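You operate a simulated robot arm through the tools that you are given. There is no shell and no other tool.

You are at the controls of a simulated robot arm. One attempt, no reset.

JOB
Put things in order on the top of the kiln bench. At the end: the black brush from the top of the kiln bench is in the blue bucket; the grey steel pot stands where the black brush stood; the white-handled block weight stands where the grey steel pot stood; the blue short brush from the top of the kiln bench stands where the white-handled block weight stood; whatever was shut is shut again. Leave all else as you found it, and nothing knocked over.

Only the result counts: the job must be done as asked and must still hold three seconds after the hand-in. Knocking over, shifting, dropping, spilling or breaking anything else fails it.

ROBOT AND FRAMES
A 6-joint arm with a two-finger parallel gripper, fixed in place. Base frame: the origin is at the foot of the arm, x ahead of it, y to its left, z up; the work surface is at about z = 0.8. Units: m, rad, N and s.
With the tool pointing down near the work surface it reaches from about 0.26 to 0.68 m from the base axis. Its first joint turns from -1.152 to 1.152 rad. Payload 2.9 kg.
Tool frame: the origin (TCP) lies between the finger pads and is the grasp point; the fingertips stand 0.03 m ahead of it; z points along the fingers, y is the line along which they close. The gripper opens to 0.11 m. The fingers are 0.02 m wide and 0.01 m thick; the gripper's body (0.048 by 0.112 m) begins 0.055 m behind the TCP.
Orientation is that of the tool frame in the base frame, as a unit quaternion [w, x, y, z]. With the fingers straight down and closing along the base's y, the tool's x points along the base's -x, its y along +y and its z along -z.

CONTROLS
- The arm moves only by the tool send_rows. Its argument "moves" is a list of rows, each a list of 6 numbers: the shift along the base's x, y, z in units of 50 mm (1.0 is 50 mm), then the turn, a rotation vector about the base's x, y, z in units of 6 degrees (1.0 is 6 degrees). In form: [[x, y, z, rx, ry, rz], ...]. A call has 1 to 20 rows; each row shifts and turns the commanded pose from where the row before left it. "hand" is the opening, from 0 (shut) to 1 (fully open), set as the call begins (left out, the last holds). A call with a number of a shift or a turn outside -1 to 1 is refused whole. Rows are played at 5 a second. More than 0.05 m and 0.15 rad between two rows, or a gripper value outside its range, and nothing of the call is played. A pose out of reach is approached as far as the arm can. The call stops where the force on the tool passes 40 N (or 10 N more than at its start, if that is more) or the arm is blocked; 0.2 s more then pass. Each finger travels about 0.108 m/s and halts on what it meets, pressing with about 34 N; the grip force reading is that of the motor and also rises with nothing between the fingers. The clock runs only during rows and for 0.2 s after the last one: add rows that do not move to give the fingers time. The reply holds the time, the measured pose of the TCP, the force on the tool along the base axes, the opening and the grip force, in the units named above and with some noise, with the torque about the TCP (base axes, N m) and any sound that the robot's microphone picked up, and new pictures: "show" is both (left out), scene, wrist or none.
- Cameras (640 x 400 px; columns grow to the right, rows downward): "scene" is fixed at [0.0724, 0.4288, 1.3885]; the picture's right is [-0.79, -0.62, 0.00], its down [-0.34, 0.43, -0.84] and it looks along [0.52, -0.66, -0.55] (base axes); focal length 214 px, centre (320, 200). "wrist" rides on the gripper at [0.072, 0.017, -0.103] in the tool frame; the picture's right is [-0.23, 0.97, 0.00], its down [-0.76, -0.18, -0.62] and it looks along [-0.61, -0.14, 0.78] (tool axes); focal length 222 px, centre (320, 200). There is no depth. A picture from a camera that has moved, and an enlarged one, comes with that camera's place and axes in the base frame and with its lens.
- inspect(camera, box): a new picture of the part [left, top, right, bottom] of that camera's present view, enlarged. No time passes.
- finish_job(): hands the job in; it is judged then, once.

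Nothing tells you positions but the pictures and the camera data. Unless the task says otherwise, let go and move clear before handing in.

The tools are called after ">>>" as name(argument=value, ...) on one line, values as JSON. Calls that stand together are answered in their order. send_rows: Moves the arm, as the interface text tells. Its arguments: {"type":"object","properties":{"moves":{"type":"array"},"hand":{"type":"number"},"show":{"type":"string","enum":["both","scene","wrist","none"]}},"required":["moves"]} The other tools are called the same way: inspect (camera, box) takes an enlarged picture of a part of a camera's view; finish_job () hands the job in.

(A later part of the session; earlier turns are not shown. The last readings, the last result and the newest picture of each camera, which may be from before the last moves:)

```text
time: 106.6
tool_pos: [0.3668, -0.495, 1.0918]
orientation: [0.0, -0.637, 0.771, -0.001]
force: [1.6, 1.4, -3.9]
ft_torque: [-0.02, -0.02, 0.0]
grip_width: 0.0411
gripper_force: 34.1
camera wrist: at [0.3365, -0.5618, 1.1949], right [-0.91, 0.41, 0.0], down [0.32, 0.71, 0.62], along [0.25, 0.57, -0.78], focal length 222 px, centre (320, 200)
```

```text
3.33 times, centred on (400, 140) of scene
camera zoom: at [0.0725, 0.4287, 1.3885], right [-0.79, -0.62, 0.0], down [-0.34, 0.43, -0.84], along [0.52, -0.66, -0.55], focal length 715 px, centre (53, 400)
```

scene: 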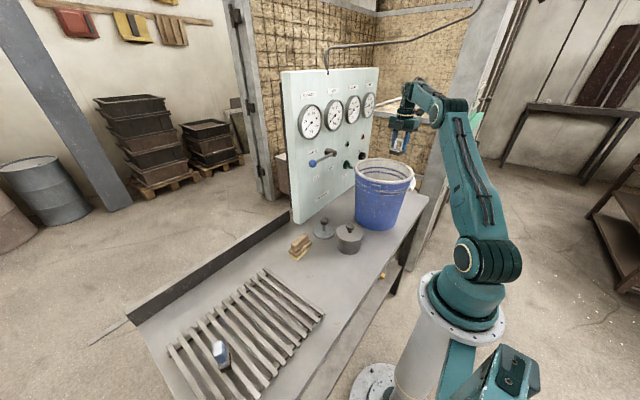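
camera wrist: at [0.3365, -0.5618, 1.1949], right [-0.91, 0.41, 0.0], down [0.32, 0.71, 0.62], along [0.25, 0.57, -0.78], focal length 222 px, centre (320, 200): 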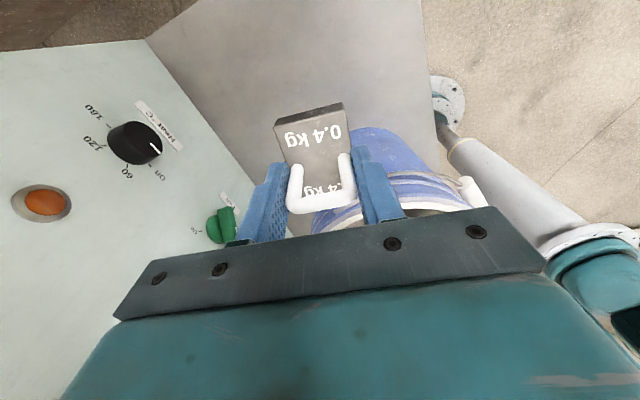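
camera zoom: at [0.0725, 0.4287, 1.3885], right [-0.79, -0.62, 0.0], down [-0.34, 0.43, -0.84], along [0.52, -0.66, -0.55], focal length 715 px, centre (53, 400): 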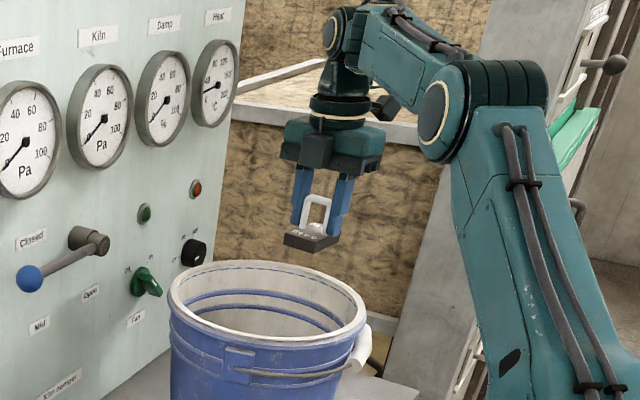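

The weight hangs level. I'll rise and move inward over the bucket, keeping the block well above the rim, and carry on towards the pot's old place.

>>> send_rows(moves=[[0, 0.15, 0.25, 0, 0, 0], [0, 0.2, 0.3, 0, 0, 0], [0, 0.2, 0.25, 0, 0, 0], [0, 0.2, 0.2, 0, 0, 0], [0, 0.25, 0.1, 0, 0, 0], [0, 0.3, 0, 0, 0, 0], [0, 0.35, 0, 0, 0, 0], [0, 0.35, 0, 0, 0, 0], [0, 0.35, 0, 0, 0, 0], [0, 0.35, 0, 0, 0, 0], [0, 0.35, 0, 0, 0, 0], [0, 0.35, 0, 0, 0, 0], [0, 0.35, 0, 0, 0, 0], [0, 0.35, 0, 0, 0, 0], [0, 0.35, 0, 0, 0, 0], [0, 0.35, 0, 0, 0, 0], [0, 0.35, 0, 0, 0, 0], [0, 0.35, 0, 0, 0, 0], [0, 0.35, 0, 0, 0, 0], [0, 0.35, 0, 0, 0, 0]], show="both")

```text
time: 110.8
tool_pos: [0.3696, -0.1845, 1.146]
orientation: [0.001, -0.638, 0.77, -0.001]
force: [1.4, 0.8, -3.4]
ft_torque: [0.01, 0.0, -0.01]
grip_width: 0.0411
gripper_force: 33.5
camera wrist: at [0.3389, -0.2509, 1.2488], right [-0.91, 0.4, 0.0], down [0.32, 0.71, 0.62], along [0.25, 0.57, -0.78], focal length 222 px, centre (320, 200)
```

scene: 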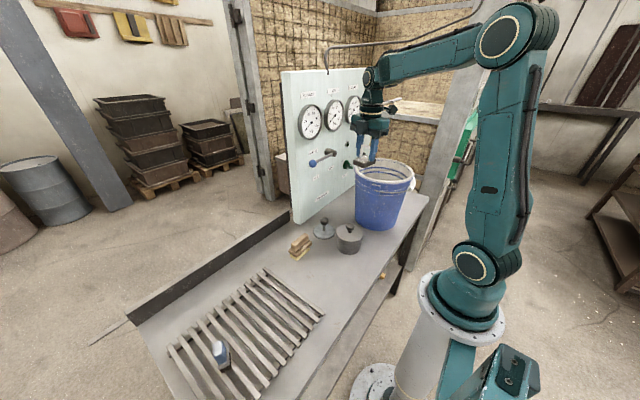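
wrist: 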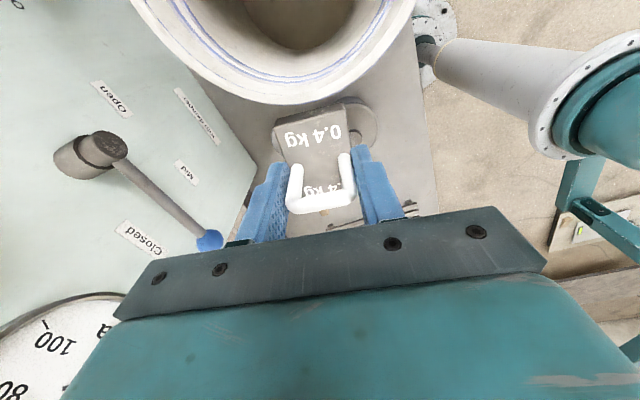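

The weight has crossed the bucket safely. I'll continue to the pot's old place at (0.3495, 0.0695).

>>> send_rows(moves=[[-0.03, 0.35, 0, 0, 0, 0], [-0.03, 0.35, 0, 0, 0, 0], [-0.03, 0.35, 0, 0, 0, 0], [-0.03, 0.35, 0, 0, 0, 0], [-0.03, 0.35, 0, 0, 0, 0], [-0.03, 0.35, 0, 0, 0, 0], [-0.03, 0.35, 0, 0, 0, 0], [-0.03, 0.35, 0, 0, 0, 0], [-0.03, 0.35, 0, 0, 0, 0], [-0.03, 0.35, 0, 0, 0, 0], [-0.03, 0.35, 0, 0, 0, 0], [-0.03, 0.35, 0, 0, 0, 0], [-0.03, 0.35, 0, 0, 0, 0], [0, 0.3, 0, 0, 0, 0], [0, 0.15, 0, 0, 0, 0], [0, 0.09, 0, 0, 0, 0], [0, 0, 0, 0, 0, 0]], show="both")

```text
time: 114.4
tool_pos: [0.3494, 0.0676, 1.147]
orientation: [0.0, -0.638, 0.77, 0.0]
force: [0.4, 0.3, -2.8]
ft_torque: [-0.02, -0.01, -0.03]
grip_width: 0.0412
gripper_force: 33.3
camera wrist: at [0.3181, 0.0015, 1.2493], right [-0.91, 0.4, 0.0], down [0.32, 0.71, 0.62], along [0.25, 0.57, -0.78], focal length 222 px, centre (320, 200)
```

scene: 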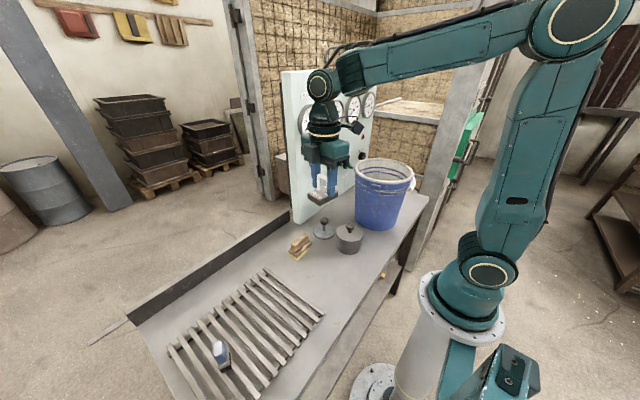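
wrist: 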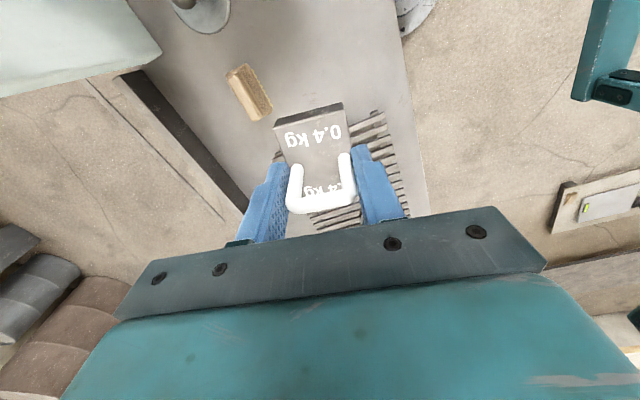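

Over the spot. I'll lower slowly to just above the bench.

>>> send_rows(moves=[[0, 0.02, -0.15, 0, 0, 0], [0, 0, -0.25, 0, 0, 0], [0, 0, -0.35, 0, 0, 0], [0, 0, -0.35, 0, 0, 0], [0, 0, -0.35, 0, 0, 0], [0, 0, -0.35, 0, 0, 0], [0, 0, -0.35, 0, 0, 0], [0, 0, -0.35, 0, 0, 0], [0, 0, -0.35, 0, 0, 0], [0, 0, -0.35, 0, 0, 0], [0, 0, -0.35, 0, 0, 0], [0, 0, -0.35, 0, 0, 0], [0, 0, -0.35, 0, 0, 0], [0, 0, -0.35, 0, 0, 0], [0, 0, -0.35, 0, 0, 0], [0, 0, -0.35, 0, 0, 0], [0, 0, -0.3, 0, 0, 0], [0, 0, -0.15, 0, 0, 0], [0, 0, 0, 0, 0, 0]], show="both")

>>> inspect(camera="scene", box=[280, 215, 370, 295])

```text
time: 118.4
tool_pos: [0.3492, 0.0692, 0.8596]
orientation: [0.001, -0.638, 0.77, 0.0]
force: [-0.3, 0.0, -3.5]
ft_torque: [-0.05, 0.0, -0.01]
grip_width: 0.0413
gripper_force: 33.9
camera wrist: at [0.3182, 0.0028, 0.962], right [-0.91, 0.4, 0.0], down [0.32, 0.71, 0.62], along [0.25, 0.57, -0.78], focal length 222 px, centre (320, 200)
```

scene: 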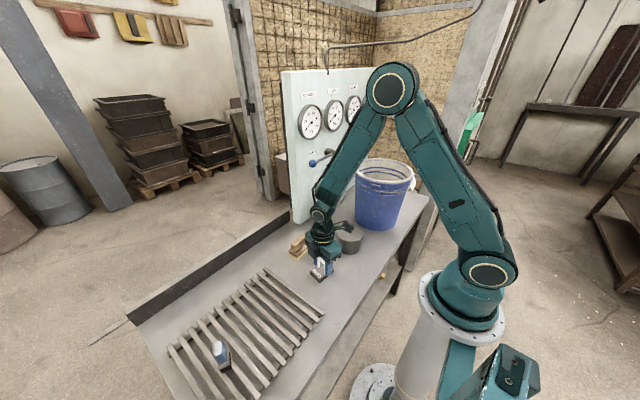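
wrist: 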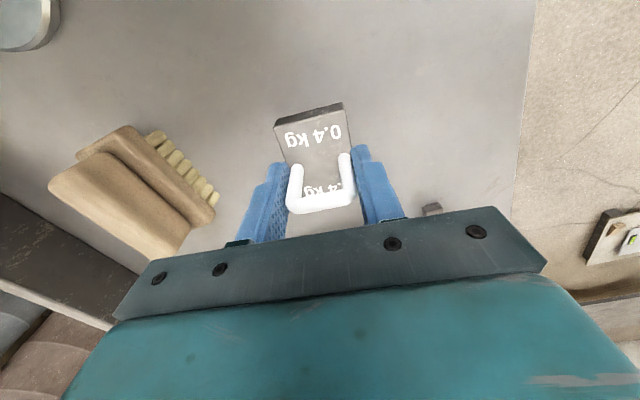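

```text
5.00 times, centred on (325, 255) of scene
camera zoom: at [0.0725, 0.4288, 1.3885], right [-0.79, -0.62, 0.0], down [-0.34, 0.43, -0.84], along [0.52, -0.66, -0.55], focal length 1072 px, centre (295, -75)
```

zoom: 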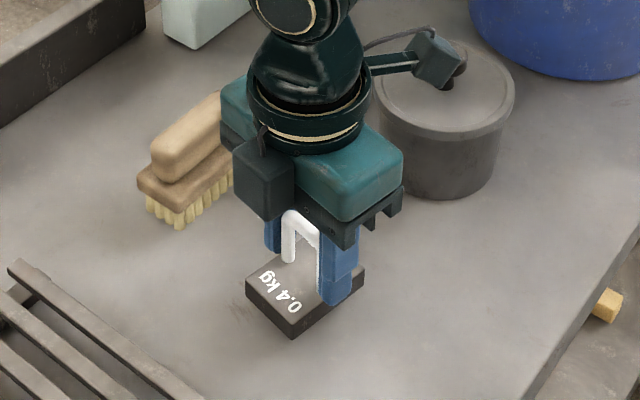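

Everything is clear (the camera arm only overlaps the pot along the line of sight). I'll lower the last centimetre in small steps until contact.

>>> send_rows(moves=[[0, 0, -0.08, 0, 0, 0], [0, 0, -0.06, 0, 0, 0], [0, 0, -0.04, 0, 0, 0], [0, 0, 0, 0, 0, 0]], show="none")

>>> send_rows(moves=[[0, 0, -0.02, 0, 0, 0], [0, 0, 0, 0, 0, 0]], show="none")

```text
time: 119.4
tool_pos: [0.3502, 0.0685, 0.8503]
orientation: [0.0, -0.638, 0.77, 0.0]
force: [0.4, 0.2, -3.9]
ft_torque: [0.0, 0.03, 0.0]
grip_width: 0.041
gripper_force: 33.9
```

```text
time: 120.0
tool_pos: [0.3493, 0.07, 0.8492]
orientation: [0.0, -0.638, 0.77, -0.001]
force: [-0.1, 0.0, -3.7]
ft_torque: [0.0, -0.02, -0.03]
grip_width: 0.0412
gripper_force: 34.2
```

Still hanging. I'll continue in 0.5–1 mm steps until the bench takes the load.

>>> send_rows(moves=[[0, 0, -0.015, 0, 0, 0], [0, 0, 0, 0, 0, 0]], show="none")

>>> send_rows(moves=[[0, 0, -0.01, 0, 0, 0], [0, 0, 0, 0, 0, 0]], show="none")

```text
time: 120.6
tool_pos: [0.3495, 0.0699, 0.8499]
orientation: [0.0, -0.638, 0.77, 0.0]
force: [-0.5, 0.0, -3.0]
ft_torque: [0.01, 0.0, -0.02]
grip_width: 0.0413
gripper_force: 34.1
```

```text
time: 121.2
tool_pos: [0.3499, 0.0711, 0.8479]
orientation: [0.001, -0.638, 0.77, 0.0]
force: [0.1, -0.3, -4.2]
ft_torque: [-0.03, 0.0, 0.03]
grip_width: 0.0409
gripper_force: 34.4
```

>>> send_rows(moves=[[0, 0, -0.015, 0, 0, 0], [0, 0, 0, 0, 0, 0]], show="none")

>>> send_rows(moves=[[0, 0, -0.015, 0, 0, 0], [0, 0, 0, 0, 0, 0]], show="wrist")

>>> inspect(camera="scene", box=[300, 245, 350, 290])

```text
time: 121.8
tool_pos: [0.3504, 0.0711, 0.8487]
orientation: [0.001, -0.638, 0.77, -0.001]
force: [-3.9, -2.6, 23.7]
ft_torque: [-0.2, 0.84, 0.02]
grip_width: 0.0412
gripper_force: 34.5
```

```text
time: 122.4
tool_pos: [0.3505, 0.0702, 0.8476]
orientation: [0.002, -0.638, 0.77, 0.0]
force: [-3.7, 3.9, 29.8]
ft_torque: [0.03, 0.97, -0.03]
grip_width: 0.0416
gripper_force: 33.6
camera wrist: at [0.3193, 0.0033, 0.95], right [-0.91, 0.4, 0.0], down [0.31, 0.71, 0.63], along [0.25, 0.57, -0.78], focal length 222 px, centre (320, 200)
```

wrist: 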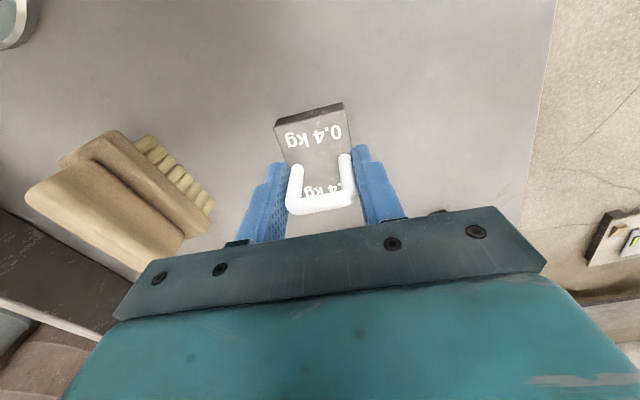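

```text
8.89 times, centred on (325, 268) of scene
camera zoom: at [0.0721, 0.4288, 1.3885], right [-0.79, -0.62, 0.0], down [-0.34, 0.43, -0.84], along [0.52, -0.66, -0.55], focal length 1906 px, centre (276, -400)
```

zoom: 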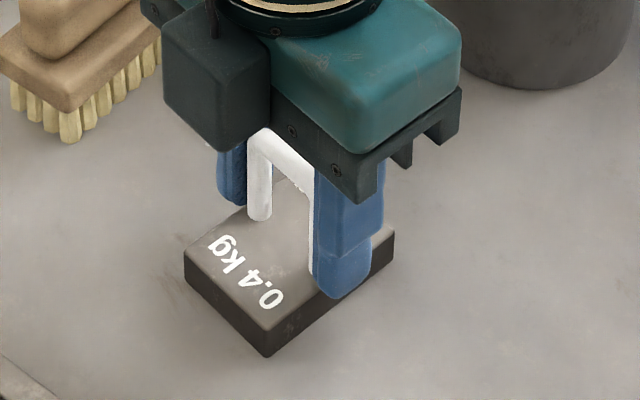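

The block rests on the bench. I'll relax upward slightly and open the fingers.

>>> send_rows(moves=[[0, 0, 0.02, 0, 0, 0], [0, 0, 0, 0, 0, 0]], show="none")

>>> send_rows(moves=[[0, 0, 0, 0, 0, 0], [0, 0, 0, 0, 0, 0], [0, 0, 0, 0, 0, 0]], hand=0.58, show="wrist")

>>> inspect(camera="scene", box=[300, 245, 350, 290])

```text
time: 123.0
tool_pos: [0.3511, 0.069, 0.8479]
orientation: [0.001, -0.638, 0.77, -0.001]
force: [0.3, 3.8, 6.7]
ft_torque: [0.51, 0.17, -0.05]
grip_width: 0.0415
gripper_force: 34.0
```

```text
time: 123.8
tool_pos: [0.35, 0.0696, 0.8476]
orientation: [0.001, -0.638, 0.77, -0.001]
force: [-1.0, 0.3, 0.6]
ft_torque: [0.02, -0.02, 0.02]
grip_width: 0.0638
gripper_force: 0.1
camera wrist: at [0.3194, 0.0029, 0.9506], right [-0.91, 0.4, 0.0], down [0.32, 0.71, 0.62], along [0.25, 0.57, -0.78], focal length 222 px, centre (320, 200)
```

wrist: 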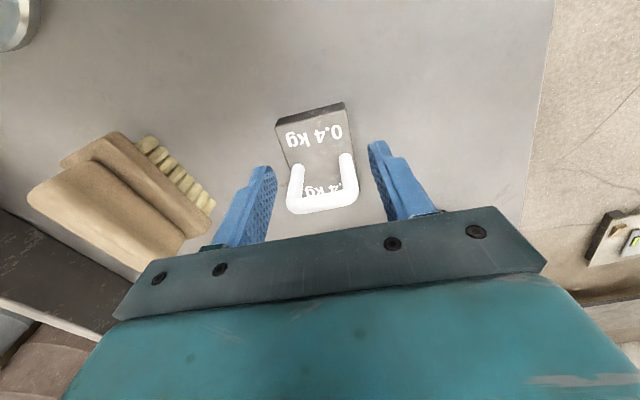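

```text
8.89 times, centred on (325, 268) of scene
camera zoom: at [0.0724, 0.4288, 1.3885], right [-0.79, -0.62, 0.0], down [-0.34, 0.43, -0.84], along [0.52, -0.66, -0.55], focal length 1906 px, centre (276, -400)
```

zoom: 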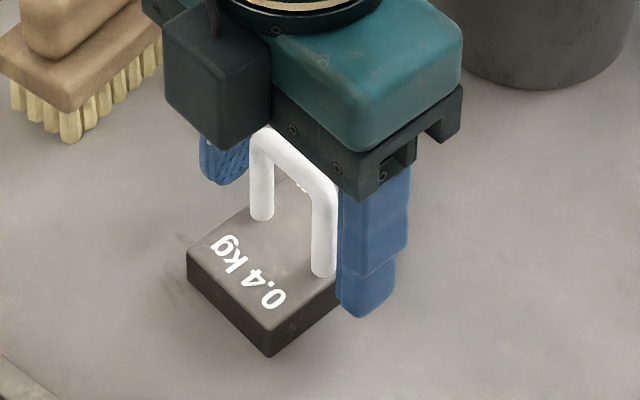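

The weight stands level at the pot's old spot. I'll rise straight up and move over the rack to look at the blue brush.

>>> send_rows(moves=[[0, 0, 0.3, 0, 0, 0], [0, 0, 0.5, 0, 0, 0], [0, 0, 0.7, 0, 0, 0], [0, 0, 0.8, 0, 0, 0], [0, 0, 0.8, 0, 0, 0], [0, 0, 0.8, 0, 0, 0], [0, 0, 0.8, 0, 0, 0], [0, 0.3, 0.5, 0, 0, 0], [0, 0.8, 0, 0, 0, -0.5], [0, 0.8, 0, 0, 0, -1], [0, 0.8, 0, 0, 0, -1], [0, 0.8, 0, 0, 0, -1], [0, 0.8, 0, 0, 0, -1], [0, 0, 0, 0, 0, -1], [0, 0, 0, 0, 0, -1], [0, 0, 0, 0, 0, -1], [0, 0, 0, 0, 0, 0]], show="both")

```text
time: 127.4
tool_pos: [0.3503, 0.2859, 1.109]
orientation: [0.0, -0.295, 0.956, -0.001]
force: [0.1, -0.3, 0.8]
ft_torque: [0.0, 0.0, 0.01]
grip_width: 0.0637
gripper_force: 0.1
camera wrist: at [0.2799, 0.2604, 1.2115], right [-0.36, 0.93, 0.0], down [0.73, 0.28, 0.62], along [0.58, 0.22, -0.78], focal length 222 px, centre (320, 200)
```

scene: 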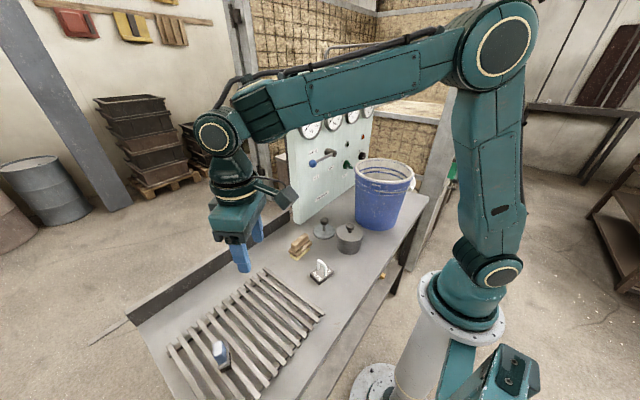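
wrist: 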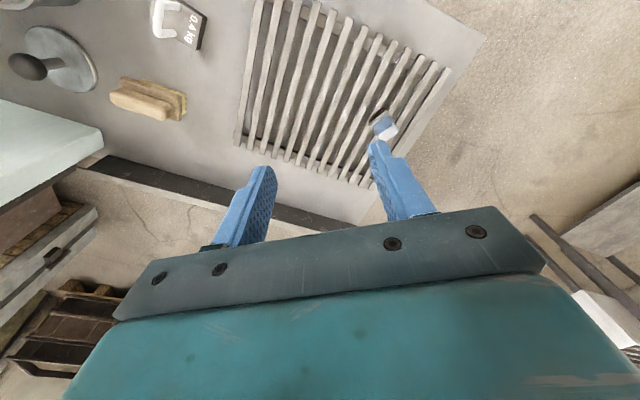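

The blue brush is near (0.35–0.38, 0.39) on the rack. I'll zoom in to get its orientation and shape.

>>> inspect(camera="wrist", box=[350, 90, 420, 160])

>>> inspect(camera="scene", box=[195, 325, 255, 380])

>>> inspect(camera="scene", box=[280, 215, 370, 295])

```text
5.71 times, centred on (385, 125) of wrist
camera zoom: at [0.2799, 0.2604, 1.2115], right [-0.36, 0.93, 0.0], down [0.73, 0.28, 0.62], along [0.58, 0.22, -0.78], focal length 1269 px, centre (-51, 629)
```

zoom: 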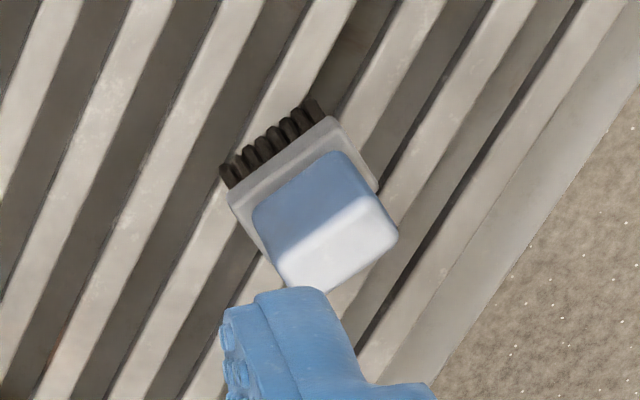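

```text
7.27 times, centred on (225, 352) of scene
camera zoom: at [0.0724, 0.4288, 1.3885], right [-0.79, -0.62, 0.0], down [-0.34, 0.43, -0.84], along [0.52, -0.66, -0.55], focal length 1560 px, centre (1011, -909)
```

zoom: 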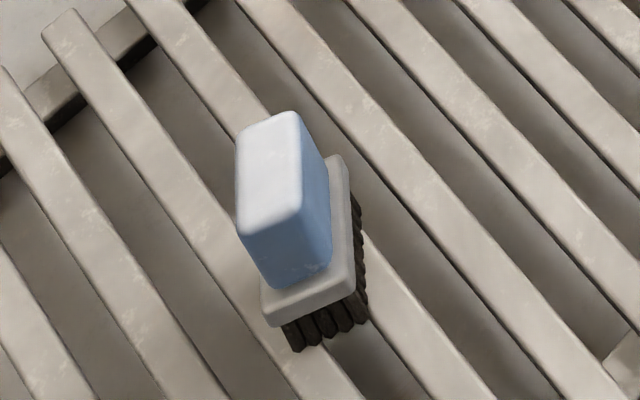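

```text
5.00 times, centred on (325, 255) of scene
camera zoom: at [0.0724, 0.4288, 1.3885], right [-0.79, -0.62, 0.0], down [-0.34, 0.43, -0.84], along [0.52, -0.66, -0.55], focal length 1072 px, centre (295, -75)
```

zoom: 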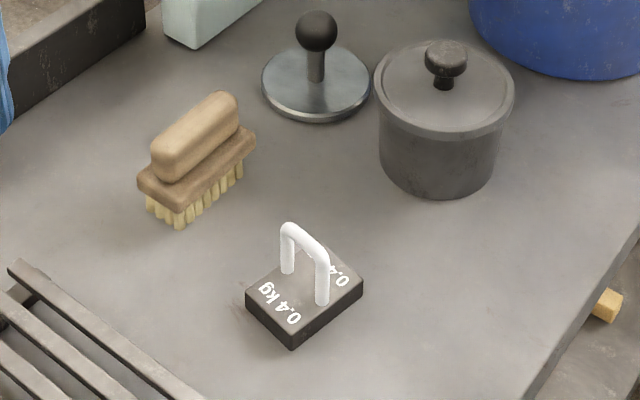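

The blue handle is about 26 × 16 mm, its top centre is at (0.363, 0.400, 0.892), and its long axis is about -29° from x. I'll move over it at ψ ≈ -27° so the fingers close across its narrow side, then look again up close.

>>> send_rows(moves=[[0.02, 0.2, 0, 0, 0, -1], [0.02, 0.2, 0, 0, 0, -1], [0.02, 0.2, 0, 0, 0, -1], [0.02, 0.2, 0, 0, 0, -1], [0.02, 0.2, 0, 0, 0, -1], [0.02, 0.2, 0, 0, 0, -1], [0.02, 0.2, 0, 0, 0, -1], [0.02, 0.2, 0, 0, 0, -1], [0.02, 0.2, 0, 0, 0, -1], [0.02, 0.2, -0.2, 0, 0, -1], [0.02, 0.2, -0.4, 0, 0, -0.2], [0.03, 0.08, -0.6, 0, 0, 0], [0, 0, -0.6, 0, 0, 0], [0, 0, 0, 0, 0, 0]], hand=0.5, show="both")

>>> inspect(camera="wrist", box=[260, 60, 380, 200])

>>> inspect(camera="scene", box=[170, 280, 270, 380])

```text
time: 130.4
tool_pos: [0.3627, 0.3995, 1.0196]
orientation: [0.0, 0.232, 0.973, -0.001]
force: [-1.0, 0.4, -0.2]
ft_torque: [0.02, 0.0, -0.01]
grip_width: 0.0547
gripper_force: 0.1
camera wrist: at [0.3062, 0.4481, 1.1221], right [0.64, 0.77, 0.0], down [0.6, -0.5, 0.62], along [0.48, -0.4, -0.78], focal length 222 px, centre (320, 200)
```

scene: 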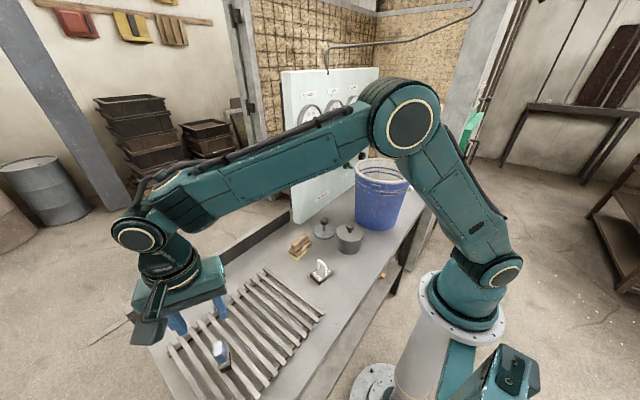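
wrist: 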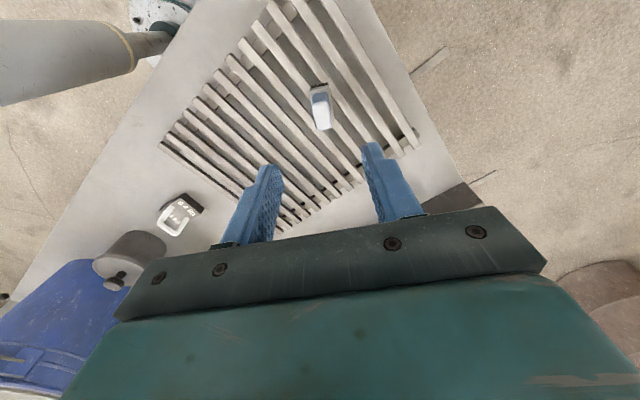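

```text
2.86 times, centred on (320, 130) of wrist
camera zoom: at [0.3062, 0.4481, 1.1221], right [0.64, 0.77, 0.0], down [0.6, -0.5, 0.62], along [0.48, -0.4, -0.78], focal length 635 px, centre (320, 400)
```

zoom: 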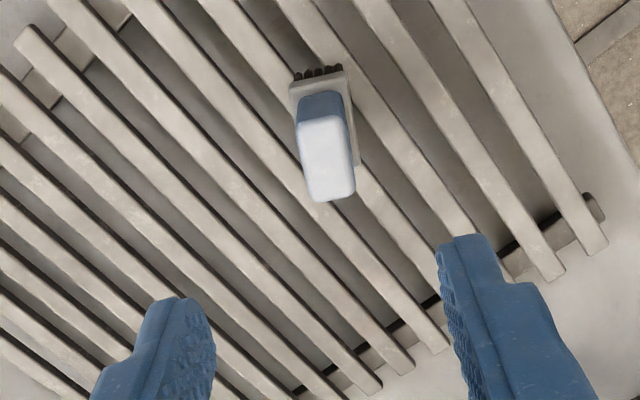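

```text
4.00 times, centred on (220, 330) of scene
camera zoom: at [0.0724, 0.4288, 1.3885], right [-0.79, -0.62, 0.0], down [-0.34, 0.43, -0.84], along [0.52, -0.66, -0.55], focal length 858 px, centre (720, -320)
```

zoom: 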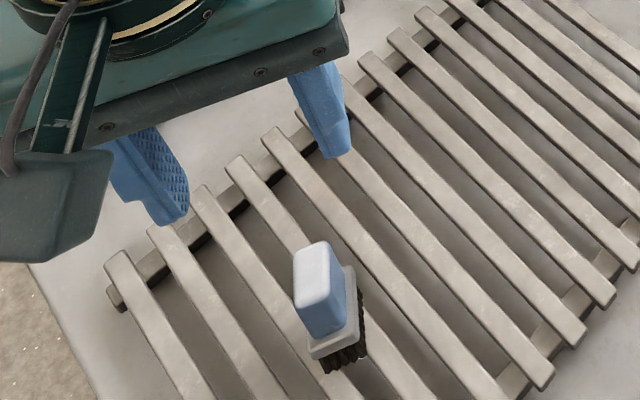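

Nearly aligned. I'll correct by 2–3 mm and 4° of yaw, then go down to just above the handle for a close check.

>>> send_rows(moves=[[0.04, 0.05, -0.3, 0, 0, -0.7], [0, 0, -0.4, 0, 0, 0], [0, 0, -0.4, 0, 0, 0], [0, 0, -0.35, 0, 0, 0], [0, 0, 0, 0, 0, 0]], show="both")

>>> inspect(camera="wrist", box=[240, 90, 400, 230])

>>> inspect(camera="scene", box=[170, 300, 270, 390])

```text
time: 131.6
tool_pos: [0.3627, 0.4013, 0.9456]
orientation: [0.0, 0.268, 0.963, 0.0]
force: [0.3, -0.2, -0.3]
ft_torque: [0.02, -0.01, -0.03]
grip_width: 0.055
gripper_force: 0.1
camera wrist: at [0.3087, 0.4561, 1.048], right [0.7, 0.72, 0.0], down [0.56, -0.55, 0.62], along [0.45, -0.44, -0.78], focal length 222 px, centre (320, 200)
```

scene: 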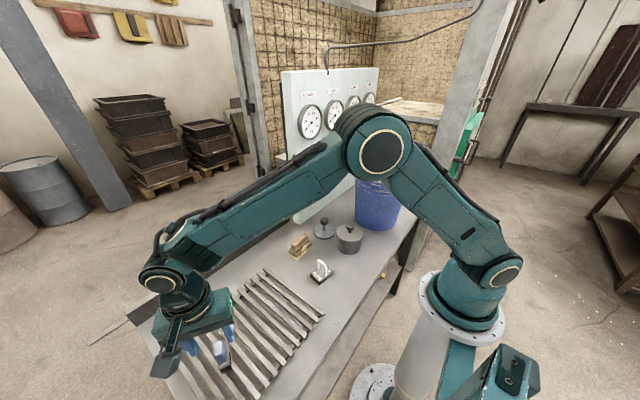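
wrist: 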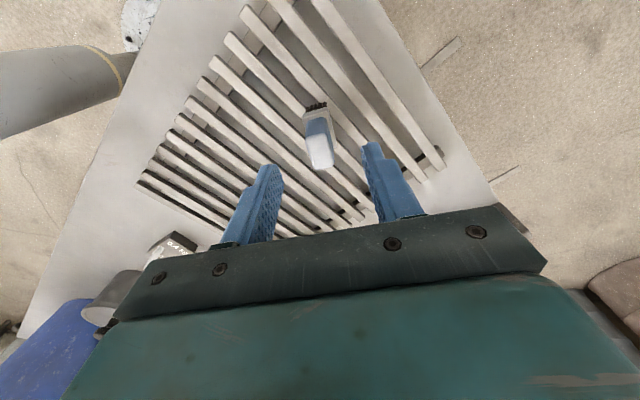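

```text
2.86 times, centred on (320, 160) of wrist
camera zoom: at [0.3087, 0.4561, 1.048], right [0.7, 0.72, 0.0], down [0.56, -0.55, 0.62], along [0.45, -0.44, -0.78], focal length 635 px, centre (320, 314)
```

zoom: 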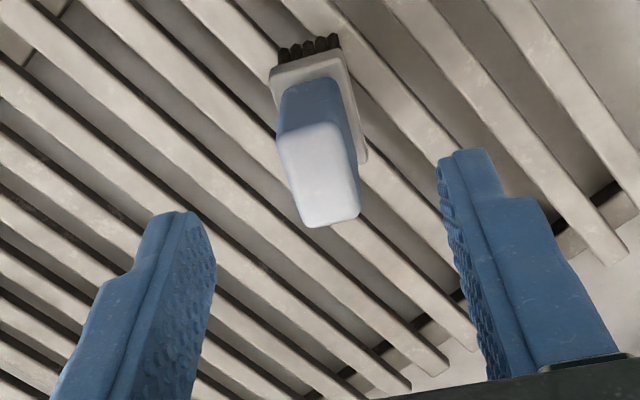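

```text
4.44 times, centred on (220, 345) of scene
camera zoom: at [0.0724, 0.4288, 1.3885], right [-0.79, -0.62, 0.0], down [-0.34, 0.43, -0.84], along [0.52, -0.66, -0.55], focal length 953 px, centre (764, -444)
```

zoom: 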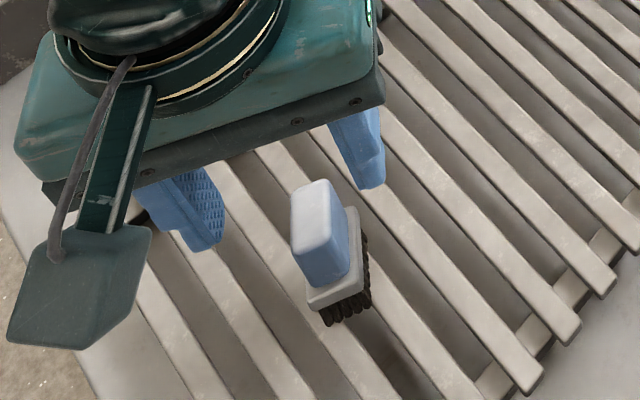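

The handle is centred across the fingers and only a few mm off along its length. I'll shift 4 mm and lower the fingers around the upper handle, then look again.

>>> send_rows(moves=[[0.05, -0.06, -0.2, 0, 0, 0], [0, 0, -0.3, 0, 0, 0], [0, 0, -0.3, 0, 0, 0], [0, 0, 0, 0, 0, 0]], show="both")

>>> inspect(camera="wrist", box=[240, 90, 400, 230])

>>> inspect(camera="scene", box=[180, 310, 260, 390])

```text
time: 132.6
tool_pos: [0.3666, 0.4007, 0.9041]
orientation: [0.001, 0.269, 0.963, -0.001]
force: [0.4, -0.8, 0.0]
ft_torque: [-0.02, 0.01, 0.01]
grip_width: 0.0548
gripper_force: 0.1
camera wrist: at [0.313, 0.4535, 1.0072], right [0.7, 0.72, 0.0], down [0.56, -0.54, 0.62], along [0.45, -0.44, -0.78], focal length 222 px, centre (320, 200)
```

scene: 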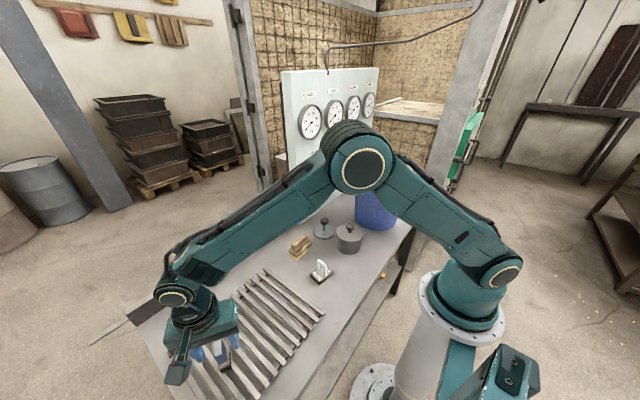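
wrist: 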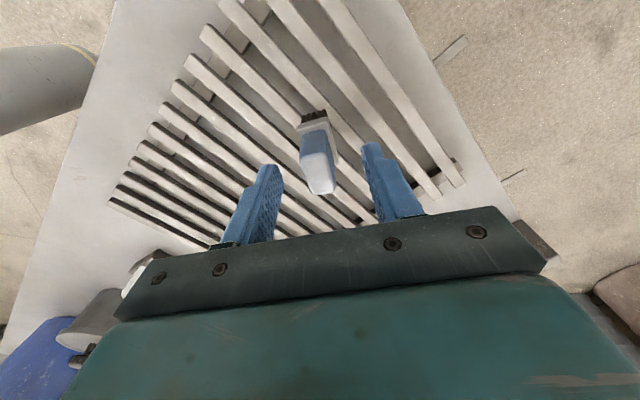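

```text
2.86 times, centred on (320, 160) of wrist
camera zoom: at [0.313, 0.4535, 1.0072], right [0.7, 0.72, 0.0], down [0.56, -0.54, 0.62], along [0.45, -0.44, -0.78], focal length 635 px, centre (320, 314)
```

zoom: 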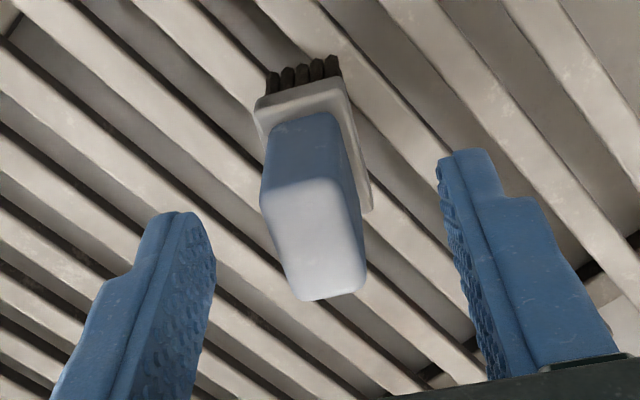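

```text
5.00 times, centred on (220, 350) of scene
camera zoom: at [0.0724, 0.4288, 1.3885], right [-0.79, -0.62, 0.0], down [-0.34, 0.43, -0.84], along [0.52, -0.66, -0.55], focal length 1072 px, centre (820, -550)
```

zoom: 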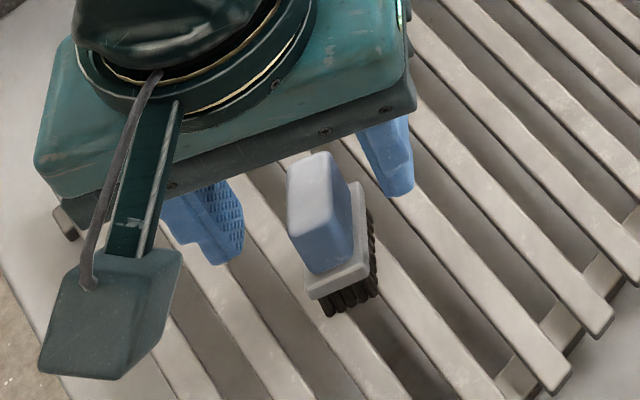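

The handle is well aligned between the fingers. I'll lower 14 mm more, keeping the fingertips just above the base plate, and close.

>>> send_rows(moves=[[-0.03, 0.03, -0.14, 0, 0, 0], [0, 0, -0.14, 0, 0, 0], [0, 0, 0, 0, 0, 0]], show="wrist")

>>> inspect(camera="scene", box=[190, 320, 250, 380])

>>> inspect(camera="wrist", box=[240, 90, 400, 230])

```text
time: 133.4
tool_pos: [0.3641, 0.4019, 0.8918]
orientation: [0.0, 0.268, 0.963, -0.001]
force: [1.0, 0.2, -0.3]
ft_torque: [-0.02, -0.01, 0.02]
grip_width: 0.0549
gripper_force: 0.0
camera wrist: at [0.3109, 0.4552, 0.9942], right [0.7, 0.72, 0.0], down [0.56, -0.54, 0.62], along [0.45, -0.44, -0.78], focal length 222 px, centre (320, 200)
```

wrist: 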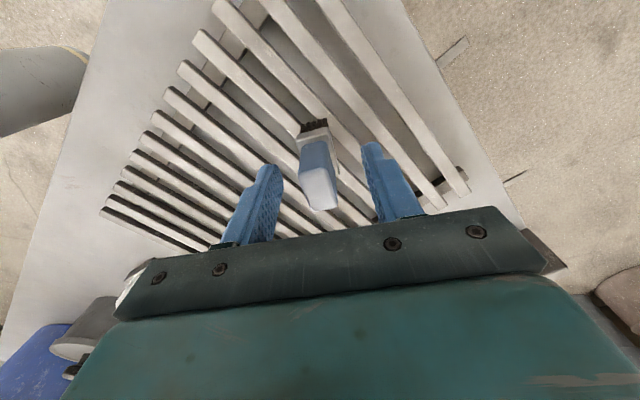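

```text
6.67 times, centred on (220, 350) of scene
camera zoom: at [0.0724, 0.4288, 1.3885], right [-0.79, -0.62, 0.0], down [-0.34, 0.43, -0.84], along [0.52, -0.66, -0.55], focal length 1430 px, centre (987, -800)
```

zoom: 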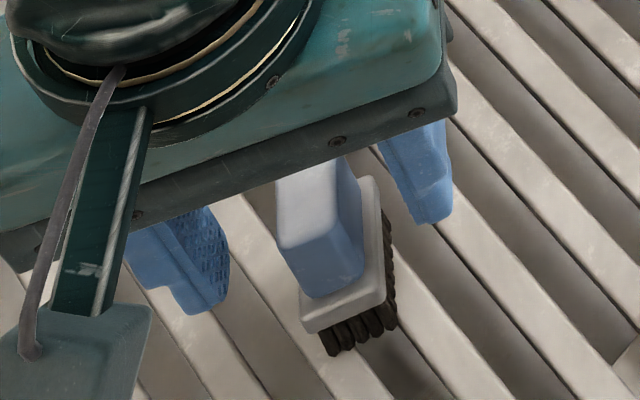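

```text
2.86 times, centred on (320, 160) of wrist
camera zoom: at [0.3109, 0.4552, 0.9942], right [0.7, 0.72, 0.0], down [0.56, -0.54, 0.62], along [0.45, -0.44, -0.78], focal length 635 px, centre (320, 314)
```

zoom: 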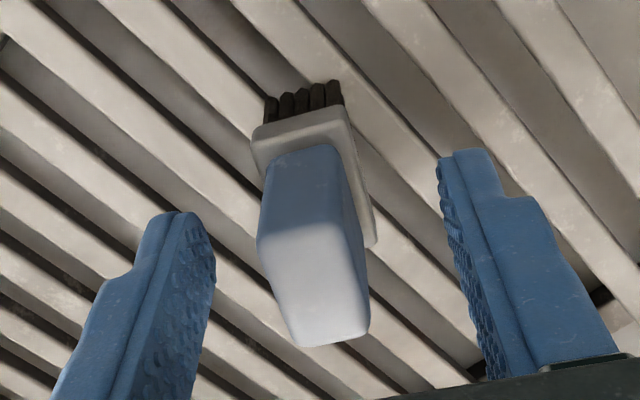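

Slight offset to the left finger, so I'll shift 2.5 mm along the closing direction and then close.

>>> send_rows(moves=[[-0.035, -0.037, 0, 0, 0, 0], [0, 0, 0, 0, 0, 0]], show="none")

>>> send_rows(moves=[[0, 0, 0, 0, 0, 0], [0, 0, 0, 0, 0, 0], [0, 0, 0, 0, 0, 0], [0, 0, 0, 0, 0, 0], [0, 0, 0, 0, 0, 0]], hand=0, show="wrist")

>>> inspect(camera="scene", box=[190, 320, 250, 380])

```text
time: 134.0
tool_pos: [0.3635, 0.4001, 0.8908]
orientation: [0.0, 0.269, 0.963, 0.0]
force: [-1.2, 0.6, 0.1]
ft_torque: [-0.01, 0.01, 0.01]
grip_width: 0.0548
gripper_force: 0.1
```

```text
time: 135.2
tool_pos: [0.3642, 0.3992, 0.8917]
orientation: [-0.001, 0.268, 0.963, -0.001]
force: [0.3, 0.3, 0.8]
ft_torque: [0.01, 0.0, 0.0]
grip_width: 0.0173
gripper_force: 33.7
camera wrist: at [0.3104, 0.4535, 0.9935], right [0.7, 0.72, 0.0], down [0.56, -0.55, 0.62], along [0.45, -0.44, -0.78], focal length 222 px, centre (320, 200)
```

wrist: 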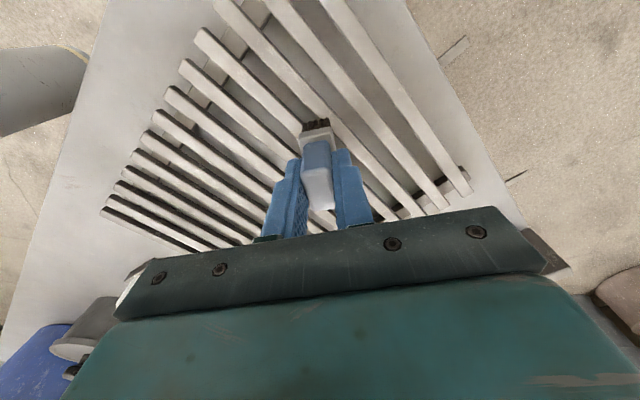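

```text
6.67 times, centred on (220, 350) of scene
camera zoom: at [0.0724, 0.4287, 1.3885], right [-0.79, -0.62, 0.0], down [-0.34, 0.43, -0.84], along [0.52, -0.66, -0.55], focal length 1430 px, centre (987, -800)
```

zoom: 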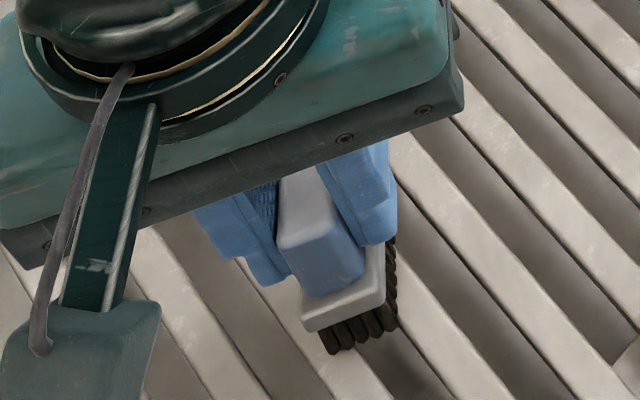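

Gripped at 17 mm. I'll do a slow test lift.

>>> send_rows(moves=[[0, 0, 0.05, 0, 0, 0], [0, 0, 0.06, 0, 0, 0], [0, 0, 0.08, 0, 0, 0], [0, 0, 0.1, 0, 0, 0], [0, 0, 0.12, 0, 0, 0], [0, 0, 0.15, 0, 0, 0], [0, 0, 0.15, 0, 0, 0], [0, 0, 0.15, 0, 0, 0], [0, 0, 0.1, 0, 0, 0], [0, 0, 0, 0, 0, 0]], show="both")

>>> inspect(camera="scene", box=[180, 300, 260, 380])

```text
time: 137.4
tool_pos: [0.3632, 0.3975, 0.9394]
orientation: [0.0, 0.269, 0.963, -0.002]
force: [-0.2, 0.3, -0.8]
ft_torque: [-0.02, -0.01, 0.05]
grip_width: 0.0174
gripper_force: 34.4
camera wrist: at [0.3093, 0.4513, 1.0418], right [0.7, 0.72, 0.0], down [0.56, -0.54, 0.62], along [0.45, -0.44, -0.78], focal length 222 px, centre (320, 200)
```

scene: 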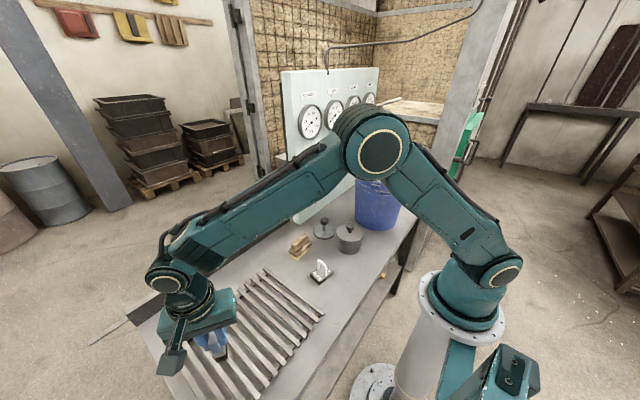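
wrist: 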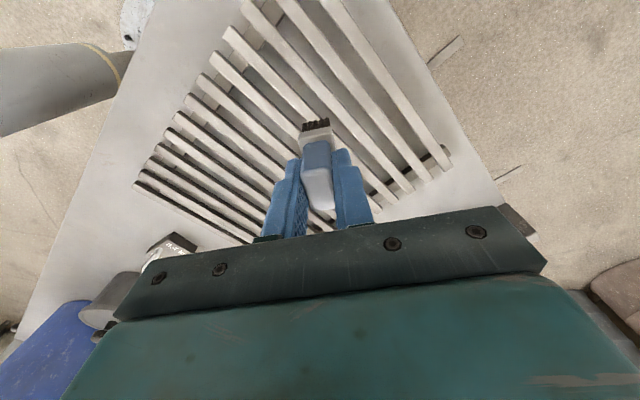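

```text
5.00 times, centred on (220, 340) of scene
camera zoom: at [0.0724, 0.4288, 1.3885], right [-0.79, -0.62, 0.0], down [-0.34, 0.43, -0.84], along [0.52, -0.66, -0.55], focal length 1072 px, centre (820, -500)
```

zoom: 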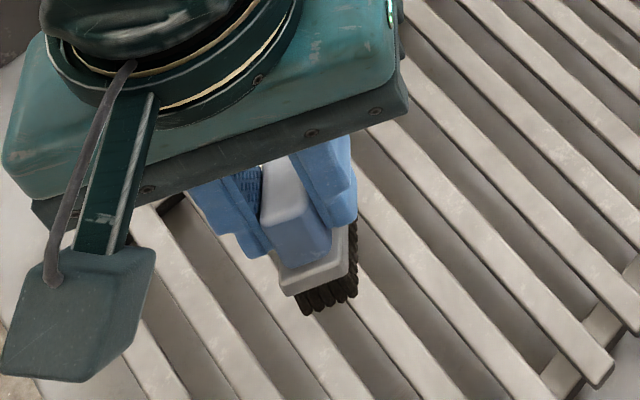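

The brush is held securely. I'll lift it slowly to z ≈ 1.19.

>>> send_rows(moves=[[0, 0, 0.15, 0, 0, 0], [0, 0, 0.2, 0, 0, 0], [0, 0, 0.25, 0, 0, 0], [0, 0, 0.3, 0, 0, 0], [0, 0, 0.3, 0, 0, 0], [0, 0, 0.3, 0, 0, 0], [0, 0, 0.3, 0, 0, 0], [0, 0, 0.3, 0, 0, 0], [0, 0, 0.3, 0, 0, 0], [0, 0, 0.3, 0, 0, 0], [0, 0, 0.3, 0, 0, 0], [0, 0, 0.3, 0, 0, 0], [0, 0, 0.3, 0, 0, 0], [0, 0, 0.3, 0, 0, 0], [0, 0, 0.3, 0, 0, 0], [0, 0, 0.3, 0, 0, 0], [0, 0, 0.25, 0, 0, 0], [0, 0, 0.1, 0, 0, 0], [0, 0, 0, 0, 0, 0]], show="none")

>>> send_rows(moves=[[0, -0.15, 0, 0, 0, 0.5], [0, -0.25, 0, 0, 0, 0.7], [0, -0.35, 0, 0, 0, 0.8], [0, -0.35, 0, 0, 0, 0.8], [0, -0.35, 0, 0, 0, 0.8], [0, -0.35, 0, 0, 0, 0.8], [0, -0.35, 0, 0, 0, 0.8], [0, -0.35, 0, 0, 0, 0.8], [0, -0.35, 0, 0, 0, 0.8], [0, -0.35, 0, 0, 0, 0.8], [0, -0.35, 0, 0, 0, 0.8], [0, -0.35, 0, 0, 0, 0.8], [0, -0.35, 0, 0, 0, 0.8], [0, -0.35, 0, 0, 0, 0.8], [0, -0.35, 0, 0, 0, 0.8], [0, -0.35, 0, 0, 0, 0.8], [0, -0.35, 0, 0, 0, 0.8], [0, -0.35, 0, 0, 0, 0.8], [0, -0.35, 0, 0, 0, 0.8], [0, -0.35, 0, 0, 0, 0.8]], show="both")

```text
time: 141.4
tool_pos: [0.3619, 0.4002, 1.1817]
orientation: [0.0, 0.268, 0.963, 0.0]
force: [0.0, -0.1, -1.0]
ft_torque: [0.0, 0.0, -0.02]
grip_width: 0.0171
gripper_force: 33.8
```

```text
time: 145.6
tool_pos: [0.363, 0.0657, 1.1815]
orientation: [0.0, -0.52, 0.854, -0.001]
force: [-0.4, -0.7, -1.1]
ft_torque: [0.03, 0.03, 0.04]
grip_width: 0.0172
gripper_force: 34.1
camera wrist: at [0.3147, 0.0099, 1.2844], right [-0.76, 0.65, 0.0], down [0.51, 0.59, 0.62], along [0.41, 0.47, -0.78], focal length 222 px, centre (320, 200)
```

scene: 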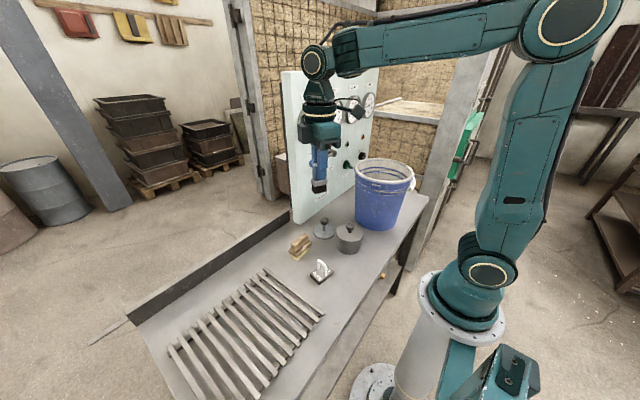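
wrist: 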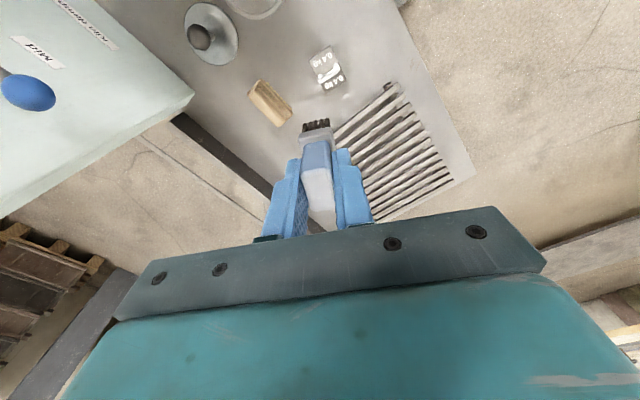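

The brush is still held and the bench looks undisturbed. I'll continue along above the bucket towards the far side, finishing the yaw turn on the way.

>>> send_rows(moves=[[0, -0.35, 0, 0, 0, 0.7], [0, -0.35, 0, 0, 0, 0.7], [0, -0.35, 0, 0, 0, 0.7], [0, -0.35, 0, 0, 0, 0.7], [0, -0.35, 0, 0, 0, 0], [0, -0.35, 0, 0, 0, 0], [0, -0.35, 0, 0, 0, 0], [0, -0.35, 0, 0, 0, 0], [0, -0.35, 0, 0, 0, 0], [0, -0.35, 0, 0, 0, 0], [0, -0.35, 0, 0, 0, 0], [0, -0.35, 0, 0, 0, 0], [0, -0.35, 0, 0, 0, 0], [0, -0.35, 0, 0, 0, 0], [0, -0.35, 0, 0, 0, 0], [0.02, -0.35, 0, 0, 0, 0], [0.02, -0.35, 0, 0, 0, 0], [0.02, -0.35, 0, 0, 0, 0], [0.02, -0.35, 0, 0, 0, 0], [0.02, -0.35, 0, 0, 0, 0]], show="none")

>>> send_rows(moves=[[0, -0.35, 0, 0, 0, 0], [0, -0.35, 0, 0, 0, 0], [0, -0.35, 0, 0, 0, 0], [0, -0.35, 0, 0, 0, 0], [0, -0.35, 0, 0, 0, 0], [0, -0.35, 0, 0, 0, 0], [0, -0.3, 0, 0, 0, 0], [0, -0.2, 0, 0, 0, 0], [0, 0, 0, 0, 0, 0]], show="both")

>>> inspect(camera="scene", box=[350, 60, 450, 180])

```text
time: 149.8
tool_pos: [0.3699, -0.2869, 1.1823]
orientation: [0.0, -0.637, 0.771, -0.001]
force: [0.9, 0.4, -0.8]
ft_torque: [0.01, 0.0, 0.02]
grip_width: 0.0175
gripper_force: 33.8
```

```text
time: 151.8
tool_pos: [0.3667, -0.4168, 1.1835]
orientation: [0.001, -0.638, 0.77, 0.0]
force: [0.1, 0.8, -0.5]
ft_torque: [0.01, 0.01, 0.01]
grip_width: 0.0176
gripper_force: 34.1
camera wrist: at [0.3364, -0.4844, 1.2855], right [-0.91, 0.4, 0.0], down [0.32, 0.71, 0.62], along [0.25, 0.57, -0.78], focal length 222 px, centre (320, 200)
```

scene: 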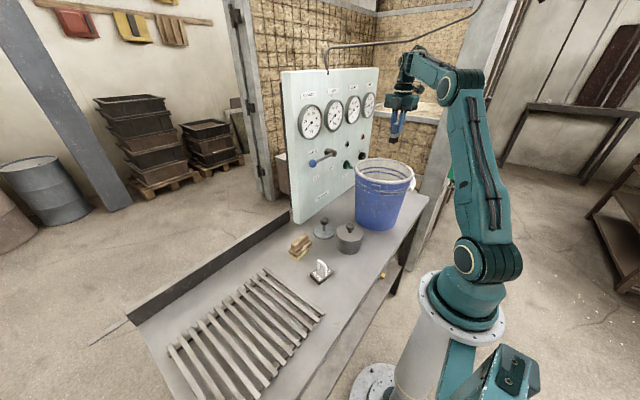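
wrist: 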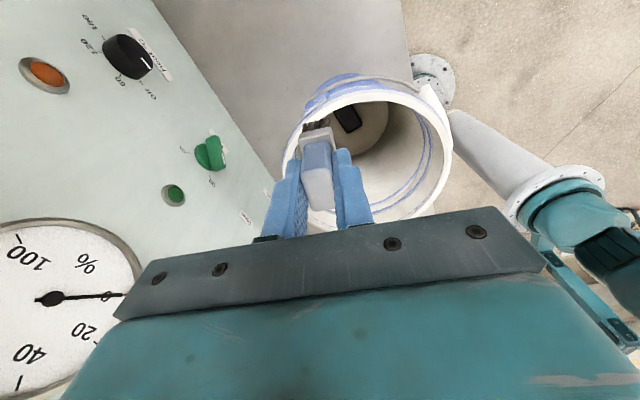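

```text
3.33 times, centred on (400, 120) of scene
camera zoom: at [0.0725, 0.4287, 1.3885], right [-0.79, -0.62, 0.0], down [-0.34, 0.43, -0.84], along [0.52, -0.66, -0.55], focal length 715 px, centre (53, 467)
```

zoom: 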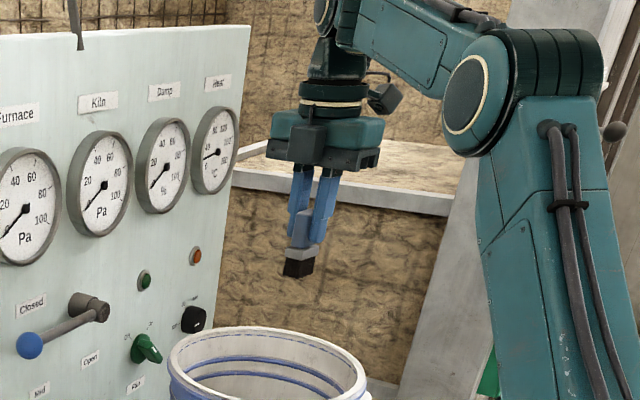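

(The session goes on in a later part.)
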